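You operate a simulated robot arm through the tools that you are given. There is no shell and no other tool. Be economical: measure what you need, move in short steps, check, and stop when the job is done.

You are at the controls of a simulated robot arm. One attempt, no reset.

Task
Drop the worn pad in the reject bin and seat the white one.

The check looks at the end state, three seconds after you hand in, the way a careful person would. Anything else that was tipped, shoved, dropped, spilled or broken makes it a failure.

Robot
A 7-joint arm with a two-finger parallel gripper, fixed in place. Base frame: the origin is at the foot of the arm, x ahead of it, y to its left, z up; the work surface is at about z = 0.86. Lengths are in m, angles in degrees, forces in N, time in s.
With the tool pointing down near the work surface it reaches from about 0.24 to 0.68 m from the base axis. Its first joint turns from -66.0 to 66.0 degrees. Payload 2.4 kg.
The TCP is the grasp point between the finger pads, 0.03 m short of the fingertips. In the tool frame z runs along the fingers and y along their closing line. Largest opening 0.094 m; finger width 0.028, thickness 0.01; the body of the gripper, 0.05 by 0.096 m, starts 0.055 m behind the TCP.
Orientation is told as [roll, pitch, yaw] about the base's x, y, z axes, in that order, counted from this pose: with the fingers straight down and closing along the base's y, the tool's x points along the base's -x, its y along +y and its z along -z.

Tools
- The arm moves only by the tool send_rows. Its argument "commands" is a list of rows, each an object of numbers (a shift or turn left out is 0, a gripper value left out holds the last): "x", "y", "z": the shift along the tool's x, y, z in m; "ax", "ay", "az": the turn, a rotation vector about the tool's x, y, z in degrees; "gripper": the closure in counts, from 0 (fully open) to 255 (shut). In form: [{"x": .., "y": .., "z": .., "ax": .., "ay": .., "az": .., "gripper": ..}, ...]. A call has 1 to 20 rows; each row is the pose to reach, as a shift and turn from the pose commanded when the call began, along the tool's axes at that moment. A row lasts 0.2 s, in which the tool goes at most 0.05 m and 8.6 degrees; a call with a longer step from one row to the next is refused whole, and so is a gripper value outside its range. A pose out of reach is approached as far as the arm can. The call stops where the force on the tool passes 70 N (or 10 N more than at its start, if that is more) or the arm is blocked; 0.2 s more then pass. The fingers move at their own pace (about 0.153 m/s each) and stop on an object; they squeeze with about 31 N. The grip force told is the motor's: it shows also when the fingers shut on nothing. Time passes only in rows, and 0.2 s behind the last, so rows that repeat a pose let the fingers close. It gives the time, the measured TCP pose, the force on the tool (base axes), the opening and the grip force at its end, in the units of the frame above (readings bear some noise).
- Cameras (640 x 400 px; columns grow to the right, rows downward): "scene" is fixed at [0.049, 0.488, 1.4442]; the picture's right is [-0.59, -0.80, 0.00], its down [-0.46, 0.34, -0.82] and it looks along [0.66, -0.49, -0.57] (base axes); focal length 326 px, centre (320, 200). "wrist" rides on the gripper at [0.076, 0.014, -0.103] in the tool frame; the picture's right is [-0.18, 0.98, 0.00], its down [-0.75, -0.14, -0.64] and it looks along [-0.63, -0.12, 0.77] (tool axes); focal length 243 px, centre (320, 200). There is no depth. A picture from a camera that has moved, and an enlarged one, comes with that camera's place and axes in the base frame and with its lens.
- get_image(camera): a new picture of that camera. It takes no simulated time.
- close_up(camera, box): a new picture of the part [left, top, right, bottom] of that camera's present view, enlarged. It takes no simulated time.
- sign_off(): hands the job in; it is judged then, once.

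Work in short steps. Places have to be worked out from the pictures, the camera data and where the tool is seen: move nearer, look again, correct. Check each grasp and each placing, and mend what went wrong. You have 120 turns and 76 pictures in all, those below and enlarged ones among them. Open the gripper and draw the arm clear of the work before you hand the job in, unless the task says otherwise; then end with one line.

The tools are called after "Request:" as a command line: name --argument value ..., lists and objects as JSON in quotes. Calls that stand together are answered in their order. send_rows: Moves the arm, as the interface text tells. Its arguments: {"type":"object","properties":{"commands":{"type":"array","items":{"type":"object","properties":{"x":{"type":"number"},"y":{"type":"number"},"z":{"type":"number"},"ax":{"type":"number"},"ay":{"type":"number"},"az":{"type":"number"},"gripper":{"type":"number"}}}}},"required":["commands"]} The other tools are called the same way: get_image (camera) takes a picture; close_up (camera, box) takes an enlarged picture of a part of a camera's view; sign_off () hands the job in.

At the start:

```text
t: 0.0
eef_pos: [0.3539, 0.3023, 1.2484]
tool_rot: [0.0, 0.1, 0.0]
ft_force: [-0.4, 0.3, 0.0]
width: 0.0942
gripper_force: 0.0
```

scene: 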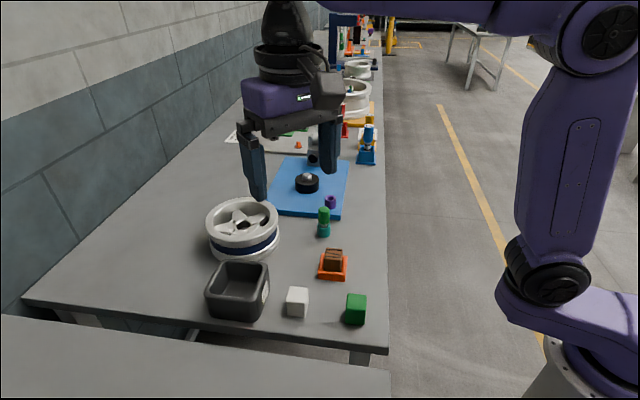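
wrist: 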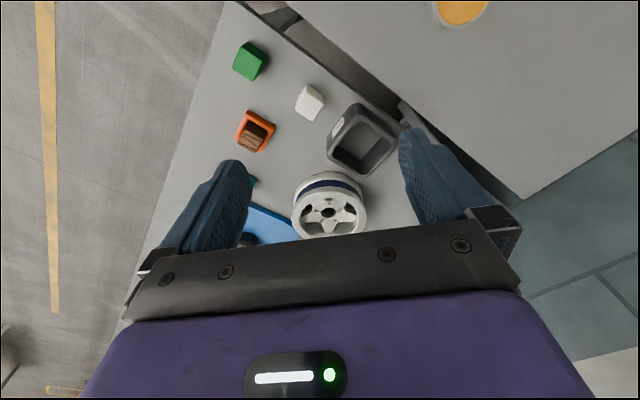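

I see an orange holder with a brown worn pad, a white block, a green block and a dark bin. I'll enlarge that area from both cameras to locate them.

Request:
close_up --camera "scene" --box '[190, 190, 390, 340]'

Request:
close_up --camera "wrist" --box '[200, 20, 420, 190]'

```text
2.67 times, centred on (290, 265) of scene
camera zoom: at [0.049, 0.488, 1.4442], right [-0.59, -0.8, 0.0], down [-0.46, 0.34, -0.82], along [0.66, -0.49, -0.57], focal length 869 px, centre (400, 27)
```

zoom: 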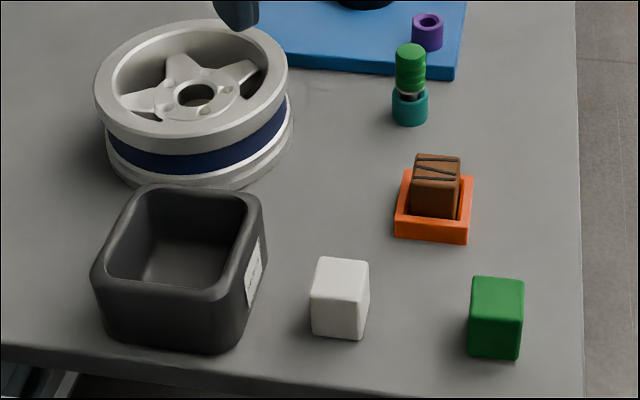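

```text
2.35 times, centred on (310, 105) of wrist
camera zoom: at [0.279, 0.3156, 1.3517], right [0.18, 0.98, 0.0], down [0.75, -0.14, 0.64], along [0.63, -0.12, -0.77], focal length 571 px, centre (344, 424)
```

zoom: 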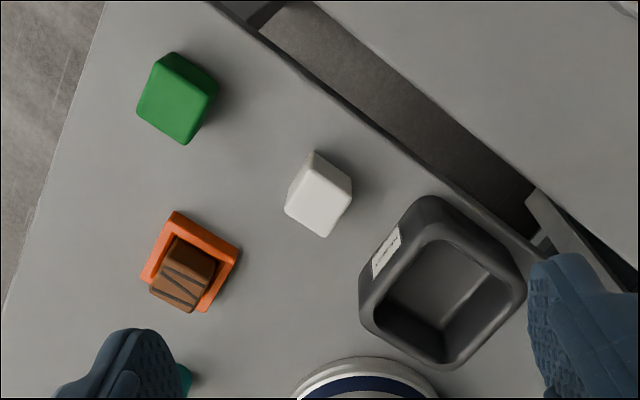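

The pad/pocket is at about (0.465, 0.14), the white block at (0.43, 0.263), and the bin at (0.515, 0.35). I'll move above the pad at about z=1.08 and look again.

Request:
send_rows --commands '[{"x": -0.014, "y": -0.027, "z": 0.028}, {"x": -0.028, "y": -0.054, "z": 0.056}, {"x": -0.042, "y": -0.081, "z": 0.084}, {"x": -0.056, "y": -0.108, "z": 0.112}, {"x": -0.07, "y": -0.135, "z": 0.14}, {"x": -0.085, "y": -0.162, "z": 0.168}, {"x": -0.085, "y": -0.162, "z": 0.168}]'

Request:
get_image --camera "wrist"

```text
t: 1.6
eef_pos: [0.438, 0.14, 1.0808]
tool_rot: [0.0, 0.0, 0.0]
ft_force: [-0.3, 0.8, -0.3]
width: 0.0939
gripper_force: 0.0
```

```text
71 pictures are left
camera wrist: at [0.3643, 0.1546, 1.1831], right [0.18, 0.98, 0.0], down [0.75, -0.14, 0.64], along [0.63, -0.12, -0.77], focal length 243 px, centre (320, 200)
```

wrist: 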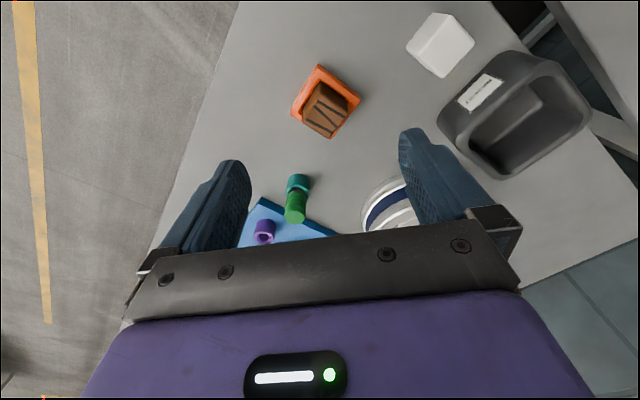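

Everything is visible here, so I'll enlarge the pocket and the white block for accurate corners.

Request:
close_up --camera "wrist" --box '[270, 45, 390, 145]'

Request:
close_up --camera "wrist" --box '[390, 0, 600, 190]'

Request:
close_up --camera "scene" --box '[270, 230, 390, 335]'

```text
4.00 times, centred on (330, 95) of wrist
camera zoom: at [0.3643, 0.1546, 1.1831], right [0.18, 0.98, 0.0], down [0.75, -0.14, 0.64], along [0.63, -0.12, -0.77], focal length 970 px, centre (280, 620)
```

zoom: 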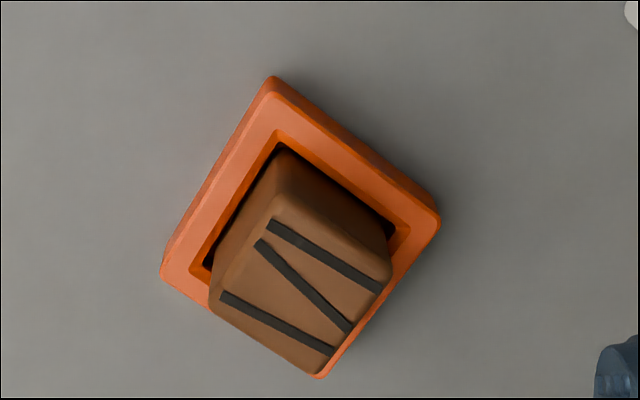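

```text
2.11 times, centred on (495, 95) of wrist
camera zoom: at [0.3643, 0.1546, 1.1831], right [0.18, 0.98, 0.0], down [0.75, -0.14, 0.64], along [0.63, -0.12, -0.77], focal length 511 px, centre (-48, 421)
```

zoom: 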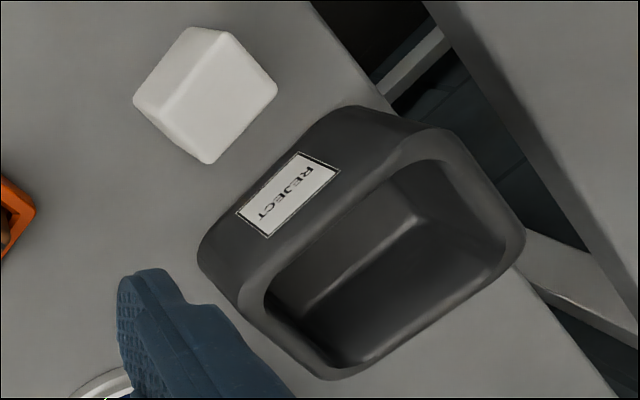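

```text
3.81 times, centred on (330, 282) of scene
camera zoom: at [0.049, 0.488, 1.4442], right [-0.6, -0.8, 0.0], down [-0.46, 0.34, -0.82], along [0.66, -0.49, -0.57], focal length 1241 px, centre (282, -114)
```

zoom: 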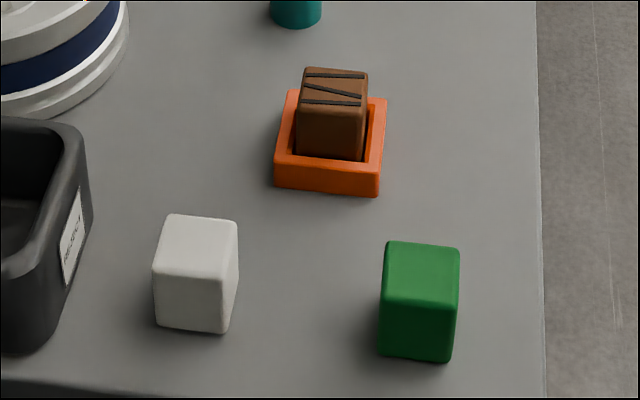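

Triangulating gives:
- **Pad:** top centre (0.4637, 0.1406, 0.924), yaw about 45°, roughly 0.038 m square.
- **Pocket rim:** z ≈ 0.89.
- **White block:** top at (0.422, 0.265, 0.911), also about 45°.

I'll turn the tool 45° and go to above the pad.

Request:
send_rows --commands '[{"x": -0.004, "z": 0.012, "az": -7.5}, {"x": -0.008, "z": 0.025, "az": -15}, {"x": -0.012, "z": 0.04, "az": -22.5}, {"x": -0.017, "z": 0.055, "az": -30}, {"x": -0.021, "z": 0.07, "az": -37.5}, {"x": -0.0257, "y": 0.0006, "z": 0.08, "az": -45}, {"x": -0.0257, "y": 0.0006, "z": 0.08, "az": -45}]'

Request:
get_image --camera "wrist"

Request:
close_up --camera "scene" --box '[190, 140, 400, 335]'

```text
t: 3.2
eef_pos: [0.4657, 0.1406, 0.9996]
tool_rot: [0.0, 0.0, 45.2]
ft_force: [-0.5, 0.7, -0.1]
width: 0.0939
gripper_force: 0.1
```

```text
67 pictures are left
camera wrist: at [0.4031, 0.0964, 1.1029], right [-0.57, 0.82, 0.0], down [0.63, 0.43, 0.64], along [0.53, 0.36, -0.77], focal length 243 px, centre (320, 200)
```

wrist: 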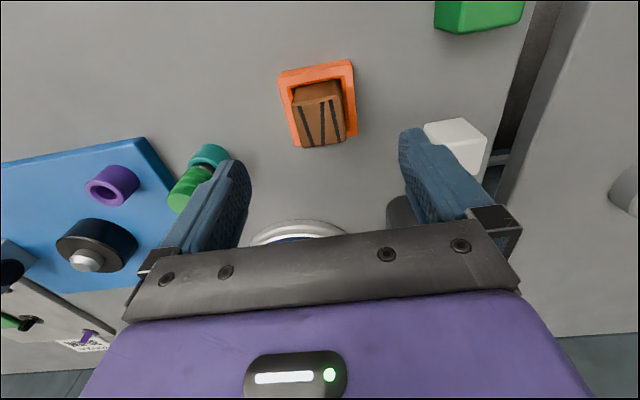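

```text
2.05 times, centred on (295, 238) of scene
camera zoom: at [0.049, 0.488, 1.4442], right [-0.59, -0.8, 0.0], down [-0.46, 0.34, -0.82], along [0.66, -0.49, -0.57], focal length 668 px, centre (371, 123)
```

zoom: 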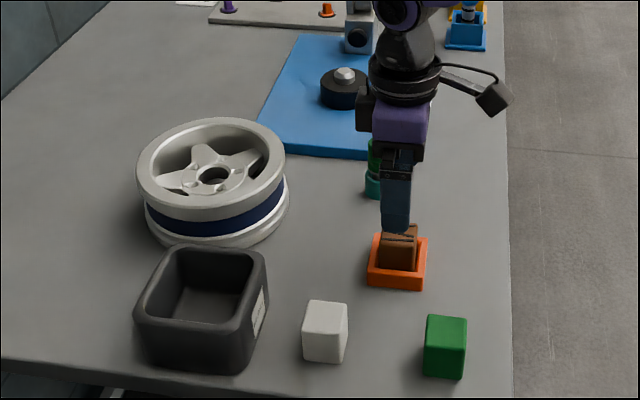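

I'll take one enlarged check of the pad's alignment with the tool before going down.

Request:
close_up --camera "wrist" --box '[250, 40, 410, 160]'

```text
3.33 times, centred on (330, 100) of wrist
camera zoom: at [0.4031, 0.0964, 1.1029], right [-0.57, 0.82, 0.0], down [0.63, 0.43, 0.64], along [0.53, 0.36, -0.77], focal length 809 px, centre (287, 533)
```

zoom: 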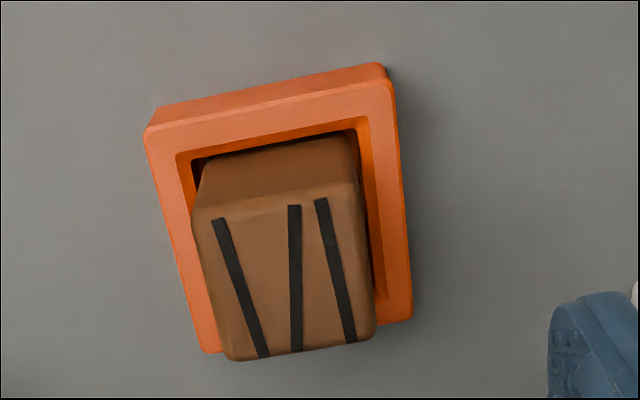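

The pad is square to the fingers, offset about +0.004 along tool x, and the pocket centre is offset +0.0026. I'll lower to TCP z≈0.926, which keeps the tips above the rim, then close.

Request:
send_rows --commands '[{"x": 0.003, "z": 0.025}, {"x": 0.0035, "z": 0.05}, {"x": 0.0035, "z": 0.065}, {"x": 0.0035, "z": 0.074}, {"x": 0.0035, "z": 0.074, "gripper": 255}, {"x": 0.0035, "z": 0.074, "gripper": 255}, {"x": 0.0035, "z": 0.074, "gripper": 255}]'

Request:
get_image --camera "wrist"

```text
t: 4.8
eef_pos: [0.4614, 0.1376, 0.9271]
tool_rot: [0.0, 0.0, 45.1]
ft_force: [-0.4, 2.9, -2.5]
width: 0.0391
gripper_force: 31.2
```

```text
64 pictures are left
camera wrist: at [0.3994, 0.0928, 1.0296], right [-0.56, 0.83, 0.0], down [0.63, 0.43, 0.64], along [0.53, 0.36, -0.77], focal length 243 px, centre (320, 200)
```

wrist: 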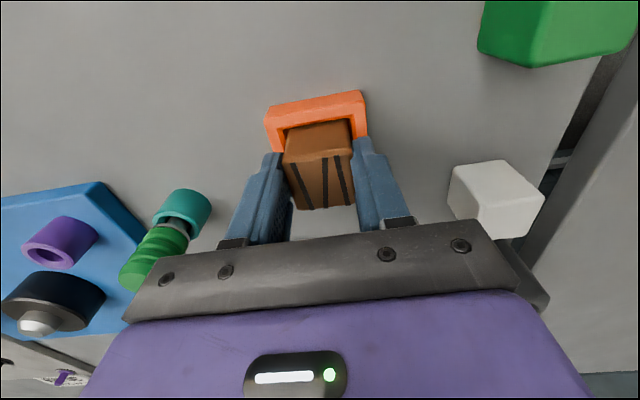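

Gripped at 0.039 m. Now I'll lift straight up 0.14 m, slowly at first.

Request:
send_rows --commands '[{"z": -0.01}, {"z": -0.025}, {"z": -0.05}, {"z": -0.08}, {"z": -0.11}, {"z": -0.14}, {"z": -0.14}]'

Request:
get_image --camera "scene"

Request:
get_image --camera "wrist"

```text
t: 6.4
eef_pos: [0.462, 0.1382, 1.067]
tool_rot: [0.1, 0.0, 45.0]
ft_force: [0.3, -0.1, -1.5]
width: 0.039
gripper_force: 30.7
```

```text
63 pictures are left
```

scene: 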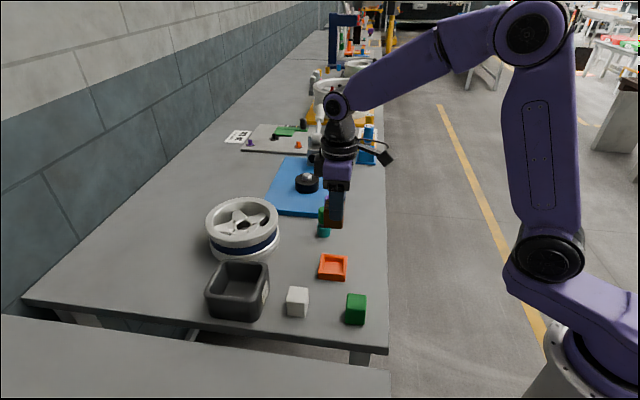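

```text
62 pictures are left
camera wrist: at [0.3991, 0.0944, 1.1684], right [-0.56, 0.83, 0.0], down [0.63, 0.43, 0.64], along [0.53, 0.36, -0.77], focal length 243 px, centre (320, 200)
```

wrist: 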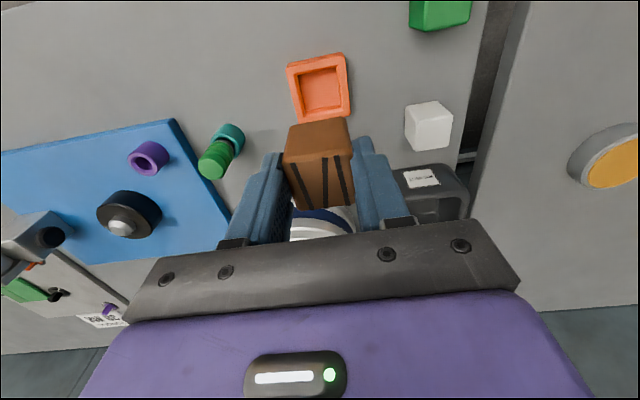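

The pad is out cleanly, leaving the pocket empty and the opening up. The bin centre is about (0.506, 0.35) with its rim near z 0.94, so I'll carry the pad over it at this height.

Request:
send_rows --commands '[{"x": -0.025, "y": 0.017}, {"x": -0.05, "y": 0.034}, {"x": -0.08, "y": 0.052}, {"x": -0.11, "y": 0.072}, {"x": -0.14, "y": 0.092}, {"x": -0.165, "y": 0.108}, {"x": -0.181, "y": 0.1188}, {"x": -0.181, "y": 0.1188}]'

Request:
get_image --camera "wrist"

Request:
close_up --camera "scene" --box '[160, 150, 360, 340]'

```text
t: 8.2
eef_pos: [0.5068, 0.3504, 1.065]
tool_rot: [0.0, -0.1, 45.0]
ft_force: [-0.4, 0.3, -1.5]
width: 0.039
gripper_force: 31.0
```

```text
61 pictures are left
camera wrist: at [0.4435, 0.3066, 1.1689], right [-0.56, 0.83, 0.0], down [0.63, 0.43, 0.64], along [0.53, 0.36, -0.77], focal length 243 px, centre (320, 200)
```

wrist: 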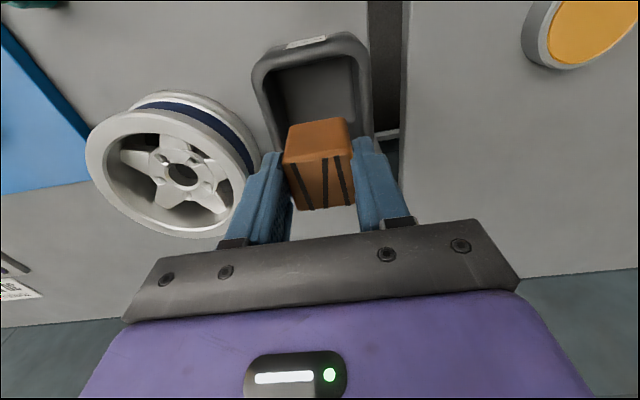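

```text
2.11 times, centred on (260, 245) of scene
camera zoom: at [0.049, 0.488, 1.4442], right [-0.59, -0.8, 0.0], down [-0.46, 0.34, -0.82], along [0.66, -0.49, -0.57], focal length 686 px, centre (446, 105)
```

zoom: 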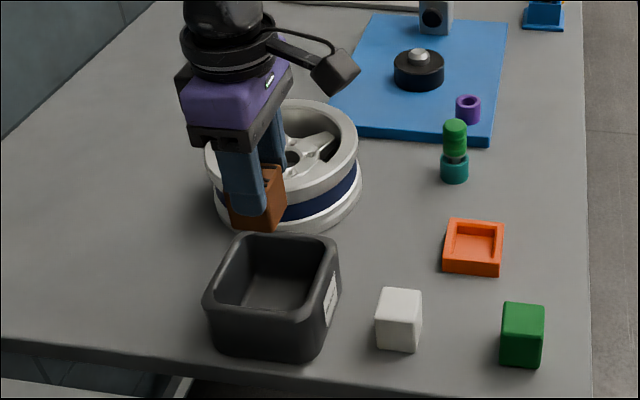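

The bin is centred within about 4 mm of the TCP. I'll shift (-0.003, -0.004), lower into the mouth to TCP z≈0.955, and open only slightly so the fingers stay clear of the walls.

Request:
send_rows --commands '[{"x": -0.003, "y": -0.004, "z": 0.03}, {"x": -0.003, "y": -0.004, "z": 0.06}, {"x": -0.003, "y": -0.004, "z": 0.09}, {"x": -0.003, "y": -0.004, "z": 0.111}, {"x": -0.003, "y": -0.004, "z": 0.111}, {"x": -0.003, "y": -0.004, "z": 0.111, "gripper": 112}, {"x": -0.003, "y": -0.004, "z": 0.111, "gripper": 112}, {"x": -0.003, "y": -0.004, "z": 0.111, "gripper": 112}]'

Request:
close_up --camera "scene" --box '[160, 150, 360, 340]'

```text
t: 10.0
eef_pos: [0.5101, 0.3496, 0.9549]
tool_rot: [0.0, 0.0, 44.9]
ft_force: [0.3, -0.1, -0.2]
width: 0.0523
gripper_force: 0.0
```

```text
2.11 times, centred on (260, 245) of scene
camera zoom: at [0.049, 0.488, 1.4442], right [-0.59, -0.8, 0.0], down [-0.46, 0.34, -0.82], along [0.66, -0.49, -0.57], focal length 686 px, centre (446, 105)
```

zoom: 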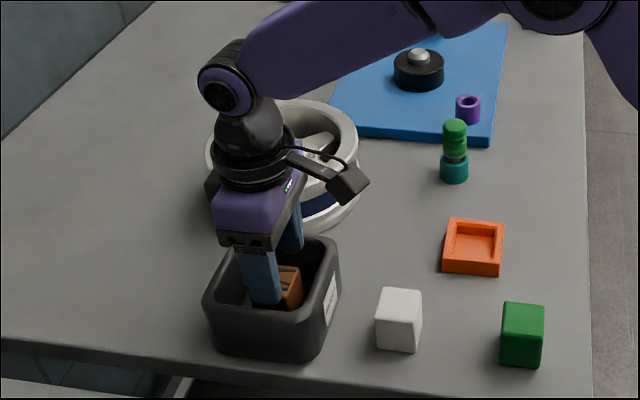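

Released, with the load gone and the pad in the bin. I'll raise straight up and check.

Request:
send_rows --commands '[{"z": -0.02}, {"z": -0.05}, {"z": -0.08}, {"z": -0.11}, {"z": -0.11}]'

Request:
close_up --camera "scene" --box '[160, 150, 360, 340]'

```text
t: 11.2
eef_pos: [0.5107, 0.3495, 1.0656]
tool_rot: [0.1, 0.0, 45.0]
ft_force: [0.0, -0.4, 0.1]
width: 0.0527
gripper_force: 0.0
```

```text
2.11 times, centred on (260, 245) of scene
camera zoom: at [0.049, 0.488, 1.4442], right [-0.59, -0.8, 0.0], down [-0.46, 0.34, -0.82], along [0.66, -0.49, -0.57], focal length 686 px, centre (446, 105)
```

zoom: 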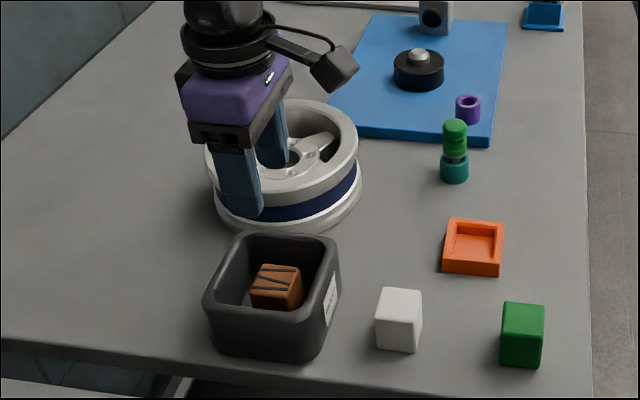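

The worn pad sits in the bin. Next I'll go above the white block at TCP z≈1.0 and open the fingers fully.

Request:
send_rows --commands '[{"x": 0.03, "y": 0.001}, {"x": 0.065, "y": 0.002}, {"x": 0.1, "y": 0.003, "gripper": 0}, {"x": 0.1229, "y": 0.003, "z": 0.02, "gripper": 0}, {"x": 0.1229, "y": 0.003, "z": 0.05, "gripper": 0}, {"x": 0.1229, "y": 0.003, "z": 0.065, "gripper": 0}, {"x": 0.1229, "y": 0.003, "z": 0.065, "gripper": 0}]'

Request:
close_up --camera "wrist" --box '[220, 20, 440, 180]'

```text
t: 12.8
eef_pos: [0.4227, 0.2648, 1.0]
tool_rot: [0.0, -0.1, 45.1]
ft_force: [-0.3, -0.1, -0.5]
width: 0.094
gripper_force: 0.1
```

```text
2.50 times, centred on (330, 100) of wrist
camera zoom: at [0.3583, 0.2199, 1.1027], right [-0.56, 0.83, 0.0], down [0.63, 0.43, 0.64], along [0.53, 0.36, -0.77], focal length 606 px, centre (295, 450)
```

zoom: 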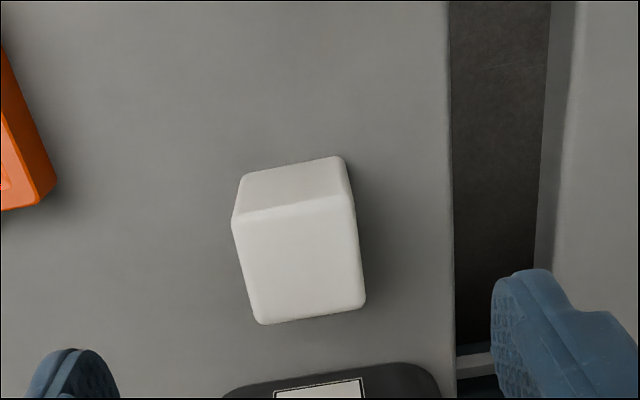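

The white block's centre is at tool offset (-0.004, +0.001), and it is aligned within about 1.5°. I'll lower to TCP z≈0.917, which leaves the tips above the pocket rim later, and grip.

Request:
send_rows --commands '[{"x": -0.0042, "y": 0.001, "z": 0.025}, {"x": -0.0042, "y": 0.001, "z": 0.05}, {"x": -0.0042, "y": 0.001, "z": 0.07}, {"x": -0.0042, "y": 0.001, "z": 0.083}, {"x": -0.0042, "y": 0.001, "z": 0.083, "gripper": 255}, {"x": -0.0042, "y": 0.001, "z": 0.083, "gripper": 255}, {"x": -0.0042, "y": 0.001, "z": 0.083, "gripper": 255}, {"x": -0.0042, "y": 0.001, "z": 0.083, "gripper": 255}]'

Request:
get_image --camera "wrist"

```text
t: 14.6
eef_pos: [0.4237, 0.2696, 0.9181]
tool_rot: [0.1, 0.1, 45.0]
ft_force: [-0.3, -0.1, 0.9]
width: 0.0394
gripper_force: 30.4
```

```text
56 pictures are left
camera wrist: at [0.361, 0.2245, 1.0206], right [-0.56, 0.83, 0.0], down [0.63, 0.43, 0.64], along [0.53, 0.36, -0.77], focal length 243 px, centre (320, 200)
```

wrist: 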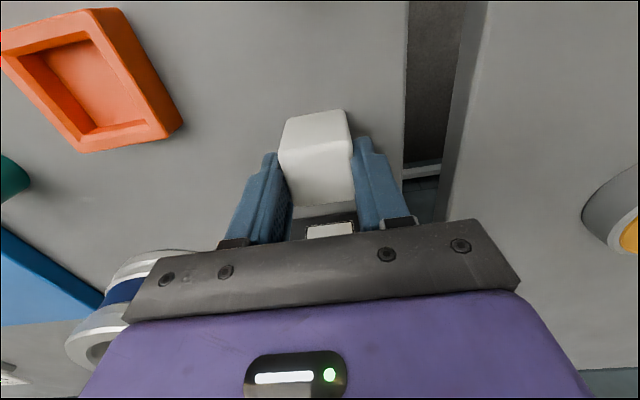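

Gripped at 0.0394 m. I'll lift 0.11 m and then travel to above the pocket.

Request:
send_rows --commands '[{"z": -0.01}, {"z": -0.035}, {"z": -0.07}, {"z": -0.1}, {"z": -0.11}, {"z": -0.11}]'

Request:
close_up --camera "wrist" --box '[220, 60, 420, 240]'

Request:
close_up --camera "scene" --box '[200, 170, 400, 340]'

```text
t: 16.0
eef_pos: [0.4242, 0.2688, 1.0299]
tool_rot: [0.0, 0.0, 45.0]
ft_force: [-0.2, 0.7, -1.0]
width: 0.0391
gripper_force: 31.2
```

```text
2.22 times, centred on (320, 150) of wrist
camera zoom: at [0.361, 0.2246, 1.1324], right [-0.56, 0.83, 0.0], down [0.63, 0.43, 0.64], along [0.53, 0.36, -0.77], focal length 539 px, centre (320, 311)
```

zoom: 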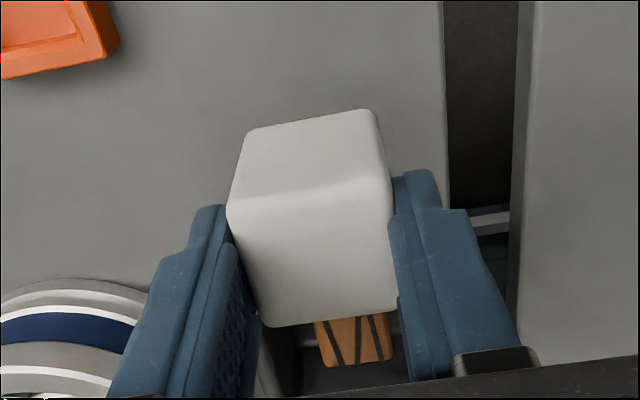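

```text
2.35 times, centred on (300, 255) of scene
camera zoom: at [0.049, 0.488, 1.4442], right [-0.59, -0.8, 0.0], down [-0.46, 0.34, -0.82], along [0.66, -0.49, -0.57], focal length 766 px, centre (367, 71)
```

zoom: 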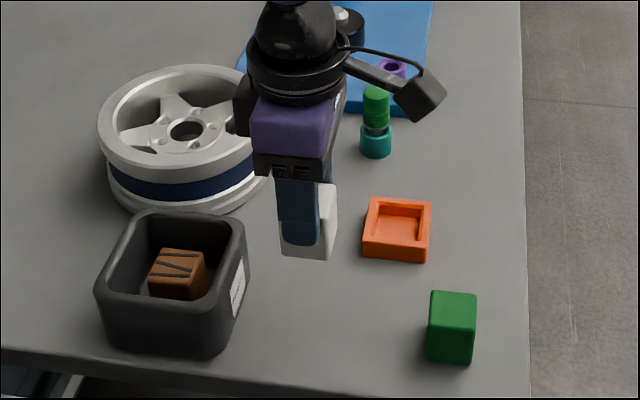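

The block is square in the grip, with its centre about 0.0026 m toward tool +x. I'll move over the pocket at this height, working from the commanded offsets.

Request:
send_rows --commands '[{"x": 0.01, "y": -0.02}, {"x": 0.024, "y": -0.046}, {"x": 0.04, "y": -0.077}, {"x": 0.054, "y": -0.104}, {"x": 0.0618, "y": -0.1188}, {"x": 0.0618, "y": -0.1188}]'

Request:
close_up --camera "wrist" --box '[220, 30, 420, 210]'

Request:
close_up --camera "scene" --box '[270, 170, 390, 300]'

```text
t: 17.4
eef_pos: [0.4663, 0.1404, 1.0285]
tool_rot: [0.0, 0.1, 45.0]
ft_force: [-0.2, -0.5, -1.1]
width: 0.039
gripper_force: 31.2
```

```text
2.22 times, centred on (320, 120) of wrist
camera zoom: at [0.4022, 0.096, 1.1317], right [-0.56, 0.83, 0.0], down [0.63, 0.43, 0.64], along [0.53, 0.36, -0.77], focal length 539 px, centre (320, 378)
```

zoom: 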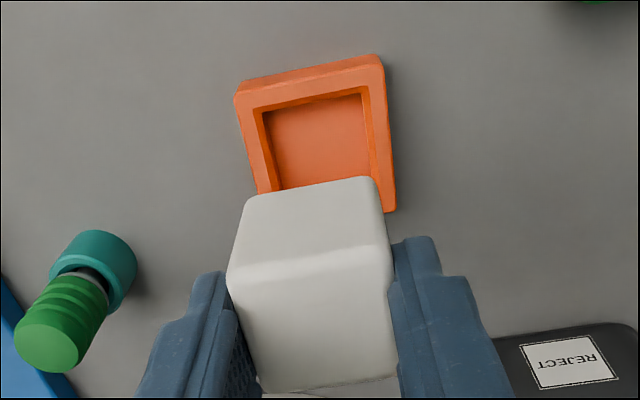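

```text
3.08 times, centred on (330, 235) of scene
camera zoom: at [0.049, 0.488, 1.4442], right [-0.6, -0.8, 0.0], down [-0.46, 0.34, -0.82], along [0.66, -0.49, -0.57], focal length 1002 px, centre (289, 92)
```

zoom: 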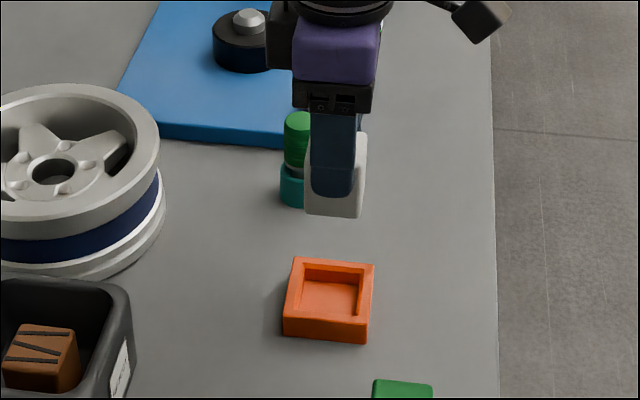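

The pocket opening is about 0.046 m against a 0.039 m block, with the centre within about 2 mm. I'll go down until the block's bottom is about 1 cm above the rim, then check the gaps directly.

Request:
send_rows --commands '[{"x": -0.001, "z": 0.02}, {"x": -0.001, "z": 0.04}, {"x": -0.001, "z": 0.055}, {"x": -0.001, "z": 0.068}, {"x": -0.001, "z": 0.068}]'

Request:
close_up --camera "wrist" --box '[240, 70, 400, 220]'

Request:
close_up --camera "scene" --box '[290, 210, 370, 290]'

```text
t: 18.6
eef_pos: [0.4671, 0.1408, 0.9596]
tool_rot: [0.0, 0.0, 44.9]
ft_force: [0.2, -0.6, -0.5]
width: 0.0392
gripper_force: 30.9
```

```text
2.67 times, centred on (320, 145) of wrist
camera zoom: at [0.403, 0.0971, 1.0622], right [-0.56, 0.83, 0.0], down [0.63, 0.43, 0.64], along [0.53, 0.36, -0.77], focal length 647 px, centre (320, 347)
```

zoom: 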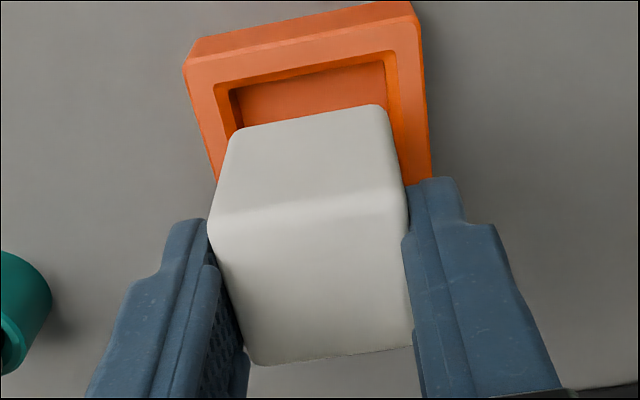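

```text
5.00 times, centred on (330, 250) of scene
camera zoom: at [0.049, 0.488, 1.4442], right [-0.59, -0.8, 0.0], down [-0.46, 0.34, -0.82], along [0.66, -0.49, -0.57], focal length 1629 px, centre (270, -50)
```

zoom: 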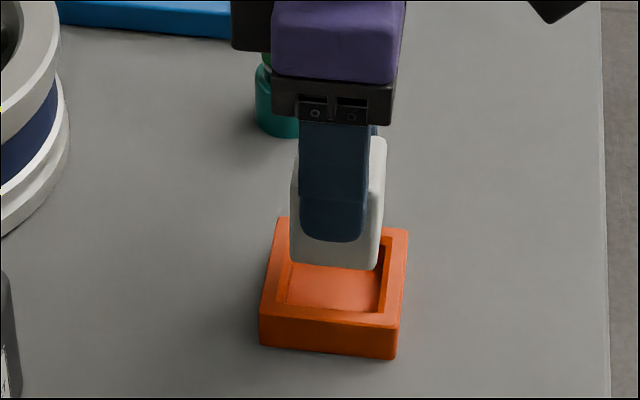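

The wrist view shows a gap about 1–2 mm too large on the +x side, while the scene view shows it nearly centred. I'll nudge +0.001 in x and +0.0007 in y, then lower gently into the pocket.

Request:
send_rows --commands '[{"x": 0.001, "y": 0.0007, "z": 0.004}, {"x": 0.001, "y": 0.0007, "z": 0.01}, {"x": 0.001, "y": 0.0007, "z": 0.016}, {"x": 0.001, "y": 0.0007, "z": 0.02}, {"x": 0.001, "y": 0.0007, "z": 0.024}, {"x": 0.001, "y": 0.0007, "z": 0.027}, {"x": 0.001, "y": 0.0007, "z": 0.027}]'

Request:
close_up --camera "wrist" --box '[240, 70, 400, 220]'

Request:
close_up --camera "scene" --box '[290, 210, 370, 290]'

```text
t: 20.2
eef_pos: [0.4654, 0.1437, 0.9334]
tool_rot: [0.0, -0.1, 44.9]
ft_force: [1.2, 1.0, 4.0]
width: 0.0389
gripper_force: 31.2
```

```text
2.67 times, centred on (320, 145) of wrist
camera zoom: at [0.4017, 0.0976, 1.036], right [-0.56, 0.83, 0.0], down [0.63, 0.43, 0.64], along [0.53, 0.36, -0.77], focal length 647 px, centre (320, 347)
```

zoom: 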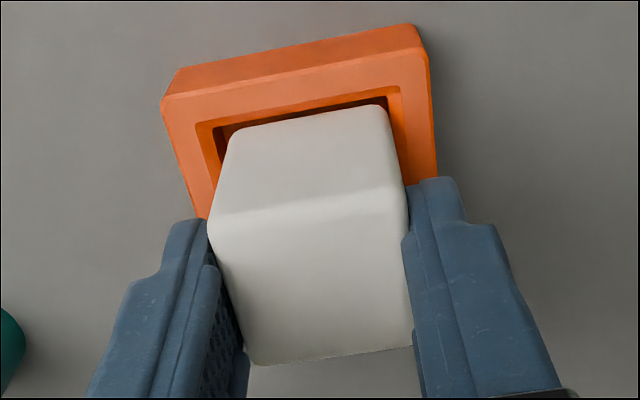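

```text
5.00 times, centred on (330, 250) of scene
camera zoom: at [0.0489, 0.488, 1.4442], right [-0.59, -0.8, 0.0], down [-0.46, 0.34, -0.82], along [0.66, -0.49, -0.57], focal length 1629 px, centre (270, -50)
```

zoom: 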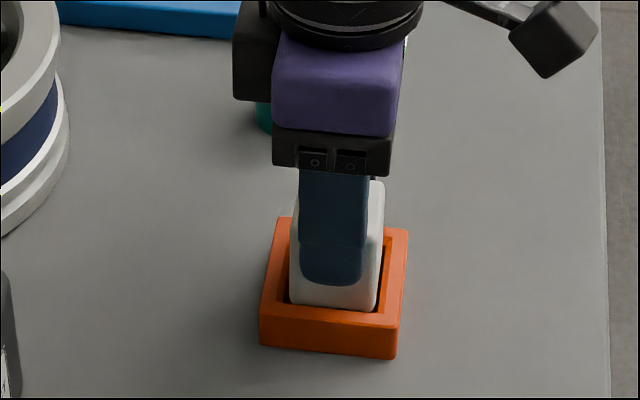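

Force in z is now about 4 N, so this is light contact. I'll enlarge further to see whether the block is inside the pocket or on a lip.

Request:
close_up --camera "scene" --box '[316, 248, 356, 288]'

Request:
close_up --camera "wrist" --box '[275, 75, 360, 155]'

```text
10.00 times, centred on (336, 268) of scene
camera zoom: at [0.0489, 0.488, 1.4442], right [-0.59, -0.8, 0.0], down [-0.46, 0.34, -0.82], along [0.66, -0.49, -0.57], focal length 3258 px, centre (160, -480)
```

zoom: 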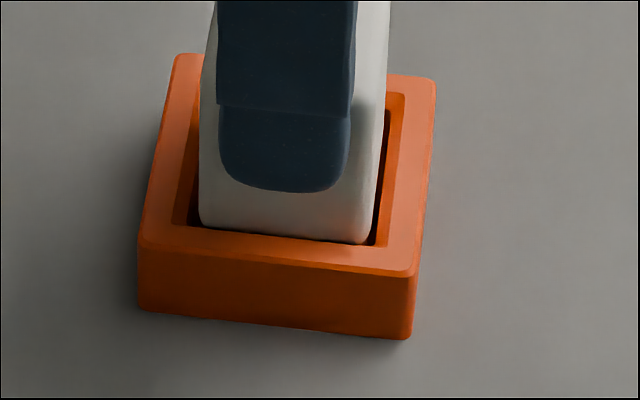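

```text
5.00 times, centred on (318, 115) of wrist
camera zoom: at [0.4017, 0.0976, 1.036], right [-0.56, 0.83, 0.0], down [0.63, 0.43, 0.64], along [0.53, 0.36, -0.77], focal length 1213 px, centre (332, 625)
```

zoom: 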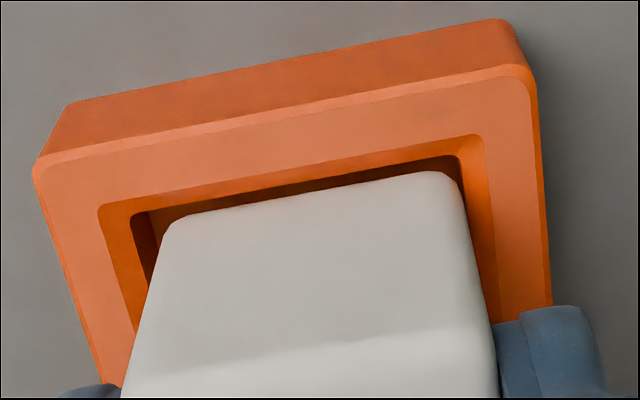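

The block's bottom is at the opening but about 1.5 mm too far toward +y, resting on that chamfer. I'll raise 3 mm, shift -0.0016 in y, and lower again in small steps.

Request:
send_rows --commands '[{"z": -0.004}, {"y": -0.0016, "z": -0.004}, {"y": -0.0016, "z": -0.001}, {"y": -0.0016, "z": 0.002}, {"y": -0.0016, "z": 0.004}, {"y": -0.0016, "z": 0.004}]'

Request:
close_up --camera "scene" --box '[316, 248, 356, 288]'

Request:
close_up --camera "wrist" --box '[275, 75, 360, 155]'

```text
t: 21.6
eef_pos: [0.4658, 0.1403, 0.9279]
tool_rot: [-0.1, -0.1, 45.0]
ft_force: [2.9, 5.0, 4.2]
width: 0.0394
gripper_force: 30.9
```

```text
10.00 times, centred on (336, 268) of scene
camera zoom: at [0.049, 0.4881, 1.4442], right [-0.59, -0.8, 0.0], down [-0.46, 0.34, -0.82], along [0.66, -0.49, -0.57], focal length 3258 px, centre (160, -480)
```

zoom: 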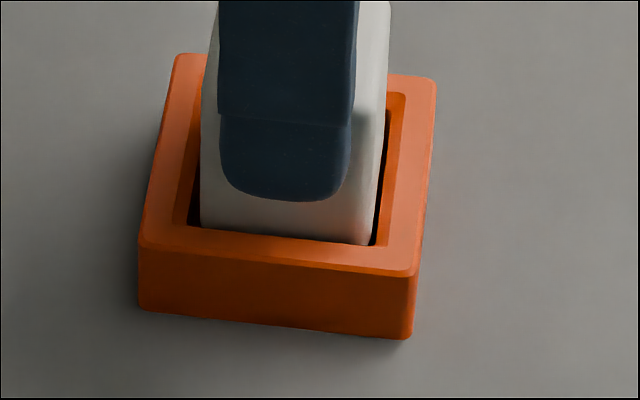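

```text
5.00 times, centred on (318, 115) of wrist
camera zoom: at [0.4027, 0.0965, 1.0315], right [-0.57, 0.82, 0.0], down [0.63, 0.43, 0.64], along [0.53, 0.36, -0.77], focal length 1213 px, centre (332, 625)
```

zoom: 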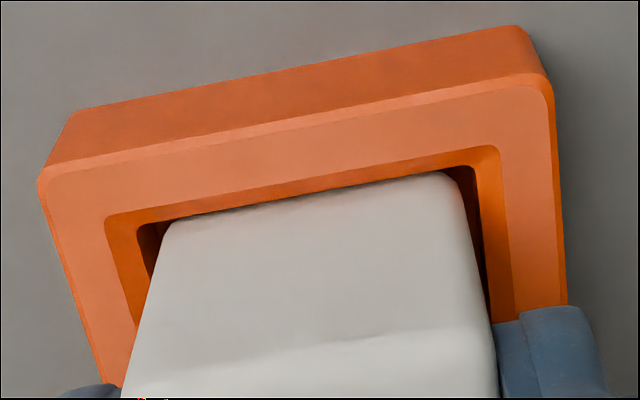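

It is now sinking into the pocket, with a light side force pushing toward tool -x. I'll ease 1 mm that way and continue down.

Request:
send_rows --commands '[{"x": -0.001}, {"x": -0.0012, "z": 0.001}, {"x": -0.0012, "z": 0.002}, {"x": -0.0012, "z": 0.003}, {"x": -0.0012, "z": 0.003}]'

Request:
close_up --camera "scene" --box '[316, 248, 356, 288]'

Request:
close_up --camera "wrist" --box '[275, 75, 360, 155]'

```text
t: 22.8
eef_pos: [0.4661, 0.1411, 0.9254]
tool_rot: [0.0, 0.1, 45.0]
ft_force: [-5.4, 6.3, 4.2]
width: 0.0389
gripper_force: 31.0
```

```text
10.00 times, centred on (336, 268) of scene
camera zoom: at [0.0488, 0.4882, 1.4441], right [-0.59, -0.8, 0.0], down [-0.46, 0.34, -0.82], along [0.66, -0.49, -0.57], focal length 3258 px, centre (160, -480)
```

zoom: 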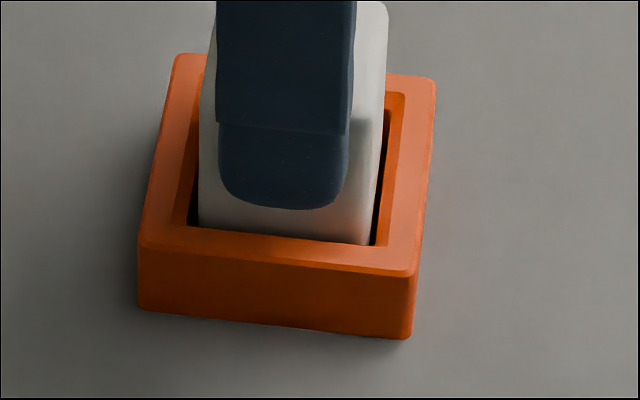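

```text
5.00 times, centred on (318, 115) of wrist
camera zoom: at [0.4034, 0.0968, 1.029], right [-0.57, 0.82, 0.0], down [0.63, 0.43, 0.64], along [0.53, 0.36, -0.77], focal length 1213 px, centre (332, 625)
```

zoom: 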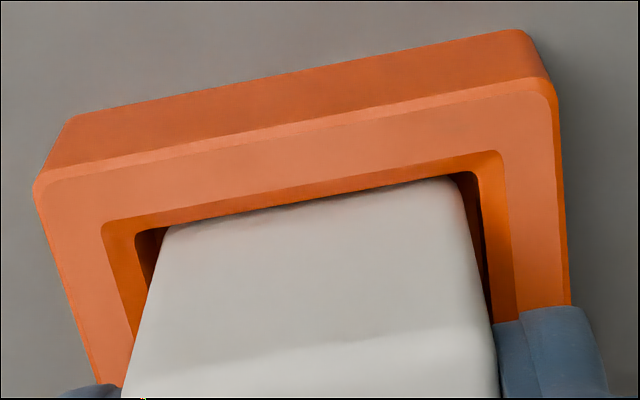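

The side force now comes from the -y wall and the x force is balanced. I'll ease +0.8 mm in y and go 2 mm lower to feel for the floor.

Request:
send_rows --commands '[{"y": 0.0008}, {"y": 0.0008, "z": 0.001}, {"y": 0.0008, "z": 0.002}, {"y": 0.0008, "z": 0.002}]'

```text
t: 23.8
eef_pos: [0.4658, 0.1412, 0.9247]
tool_rot: [0.0, -0.1, 45.0]
ft_force: [4.7, 3.6, 5.2]
width: 0.0392
gripper_force: 31.5
```

Force is still low and roughly 2 mm of travel was only partly followed. I'll press 2 mm more to tell floor contact from friction.

Request:
send_rows --commands '[{"x": -0.0004, "z": 0.001}, {"x": -0.0004, "z": 0.002}, {"x": -0.0004, "z": 0.002}]'

Request:
close_up --camera "scene" --box '[306, 228, 366, 288]'

Request:
close_up --camera "wrist" --box '[240, 70, 400, 220]'

```text
t: 24.6
eef_pos: [0.4671, 0.1415, 0.9233]
tool_rot: [-0.2, -0.1, 45.0]
ft_force: [-4.3, 1.2, 41.4]
width: 0.0391
gripper_force: 30.6
```

```text
6.67 times, centred on (336, 258) of scene
camera zoom: at [0.0482, 0.4879, 1.4443], right [-0.59, -0.8, 0.0], down [-0.46, 0.34, -0.82], along [0.66, -0.49, -0.57], focal length 2172 px, centre (213, -187)
```

zoom: 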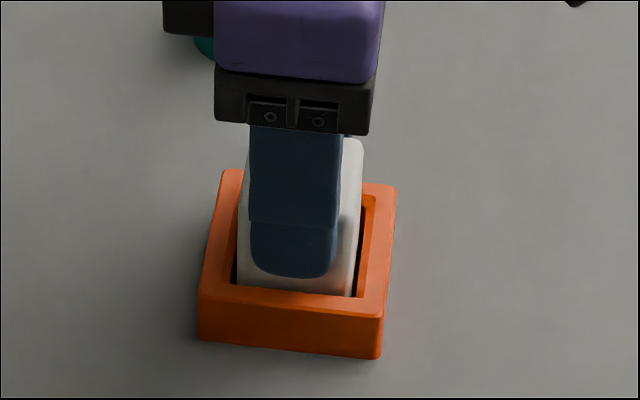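

```text
2.67 times, centred on (320, 145) of wrist
camera zoom: at [0.403, 0.0968, 1.026], right [-0.56, 0.83, 0.0], down [0.63, 0.43, 0.64], along [0.53, 0.36, -0.76], focal length 647 px, centre (320, 347)
```

zoom: 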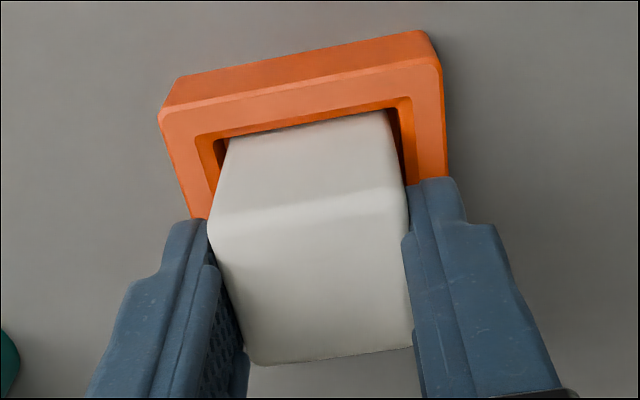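

41 N marks firm contact with the block deep in the pocket, so it is on the floor. I'll back off 2 mm to relieve the force, open, and rise.

Request:
send_rows --commands '[{"z": -0.0015}, {"z": -0.002}, {"z": -0.002, "gripper": 150}, {"z": -0.002, "gripper": 60}, {"z": -0.002, "gripper": 0}, {"z": -0.002, "gripper": 0}, {"z": -0.02, "gripper": 0}, {"z": -0.05, "gripper": 0}, {"z": -0.08, "gripper": 0}, {"z": -0.08, "gripper": 0}]'

Request:
close_up --camera "wrist" --box '[250, 40, 410, 160]'

Request:
close_up --camera "scene" --box '[306, 228, 366, 288]'

```text
t: 26.8
eef_pos: [0.4654, 0.1402, 1.0025]
tool_rot: [0.0, 0.0, 45.1]
ft_force: [-0.2, 0.3, -0.9]
width: 0.094
gripper_force: 0.1
```

```text
3.33 times, centred on (330, 100) of wrist
camera zoom: at [0.4024, 0.0966, 1.1055], right [-0.56, 0.83, 0.0], down [0.63, 0.43, 0.64], along [0.53, 0.36, -0.77], focal length 809 px, centre (287, 533)
```

zoom: 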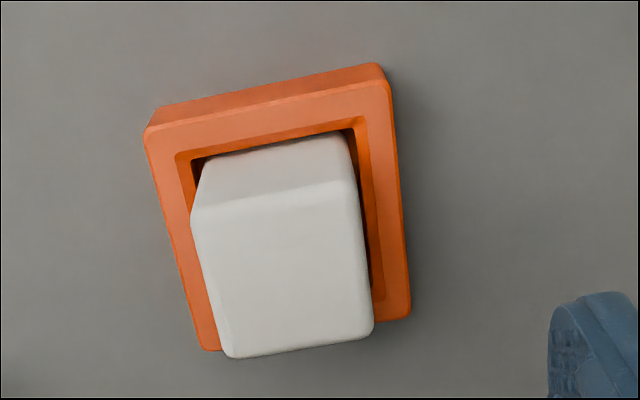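

```text
6.67 times, centred on (336, 258) of scene
camera zoom: at [0.049, 0.488, 1.4442], right [-0.59, -0.8, 0.0], down [-0.46, 0.34, -0.82], along [0.66, -0.49, -0.57], focal length 2172 px, centre (213, -187)
```

zoom: 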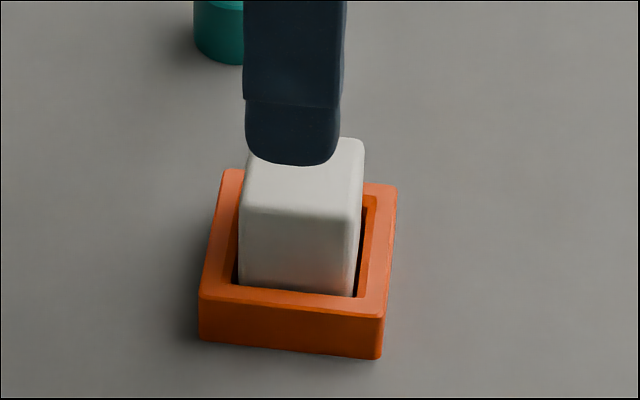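

The white block sits level and square in the pocket, just as the old pad did, and the pocket hasn't shifted. I'll draw the arm up and clear for a final look.

Request:
send_rows --commands '[{"z": -0.04}, {"z": -0.08}, {"z": -0.12}, {"z": -0.16}, {"x": 0.03, "z": -0.19}, {"x": 0.06, "z": -0.21}, {"x": 0.06, "z": -0.21}]'

Request:
close_up --camera "scene" --box '[190, 150, 400, 335]'

```text
t: 28.4
eef_pos: [0.4251, 0.1012, 1.2112]
tool_rot: [0.0, 0.0, 45.0]
ft_force: [-0.4, -1.2, -0.3]
width: 0.0942
gripper_force: 0.1
```

```text
2.16 times, centred on (295, 242) of scene
camera zoom: at [0.049, 0.488, 1.4442], right [-0.6, -0.8, 0.0], down [-0.46, 0.34, -0.82], along [0.66, -0.49, -0.57], focal length 704 px, centre (374, 108)
```

zoom: 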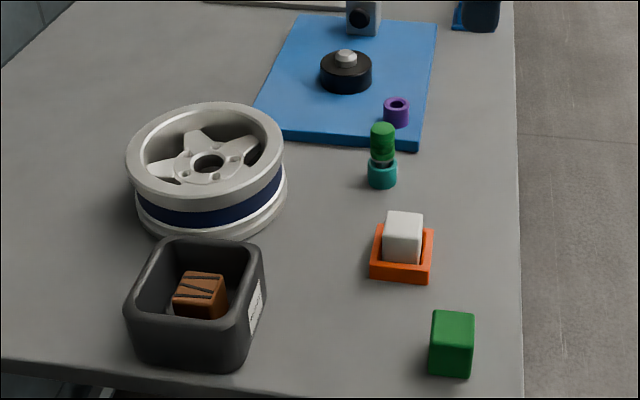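

The worn pad is in the bin, the white one is seated, nothing else has moved, and the arm is clear, so I'm handing in.

Request:
sign_off

```text
The job is handed in.
```

The worn pad is in the reject bin and the white pad is seated in the orange pocket; nothing else on the bench was disturbed.
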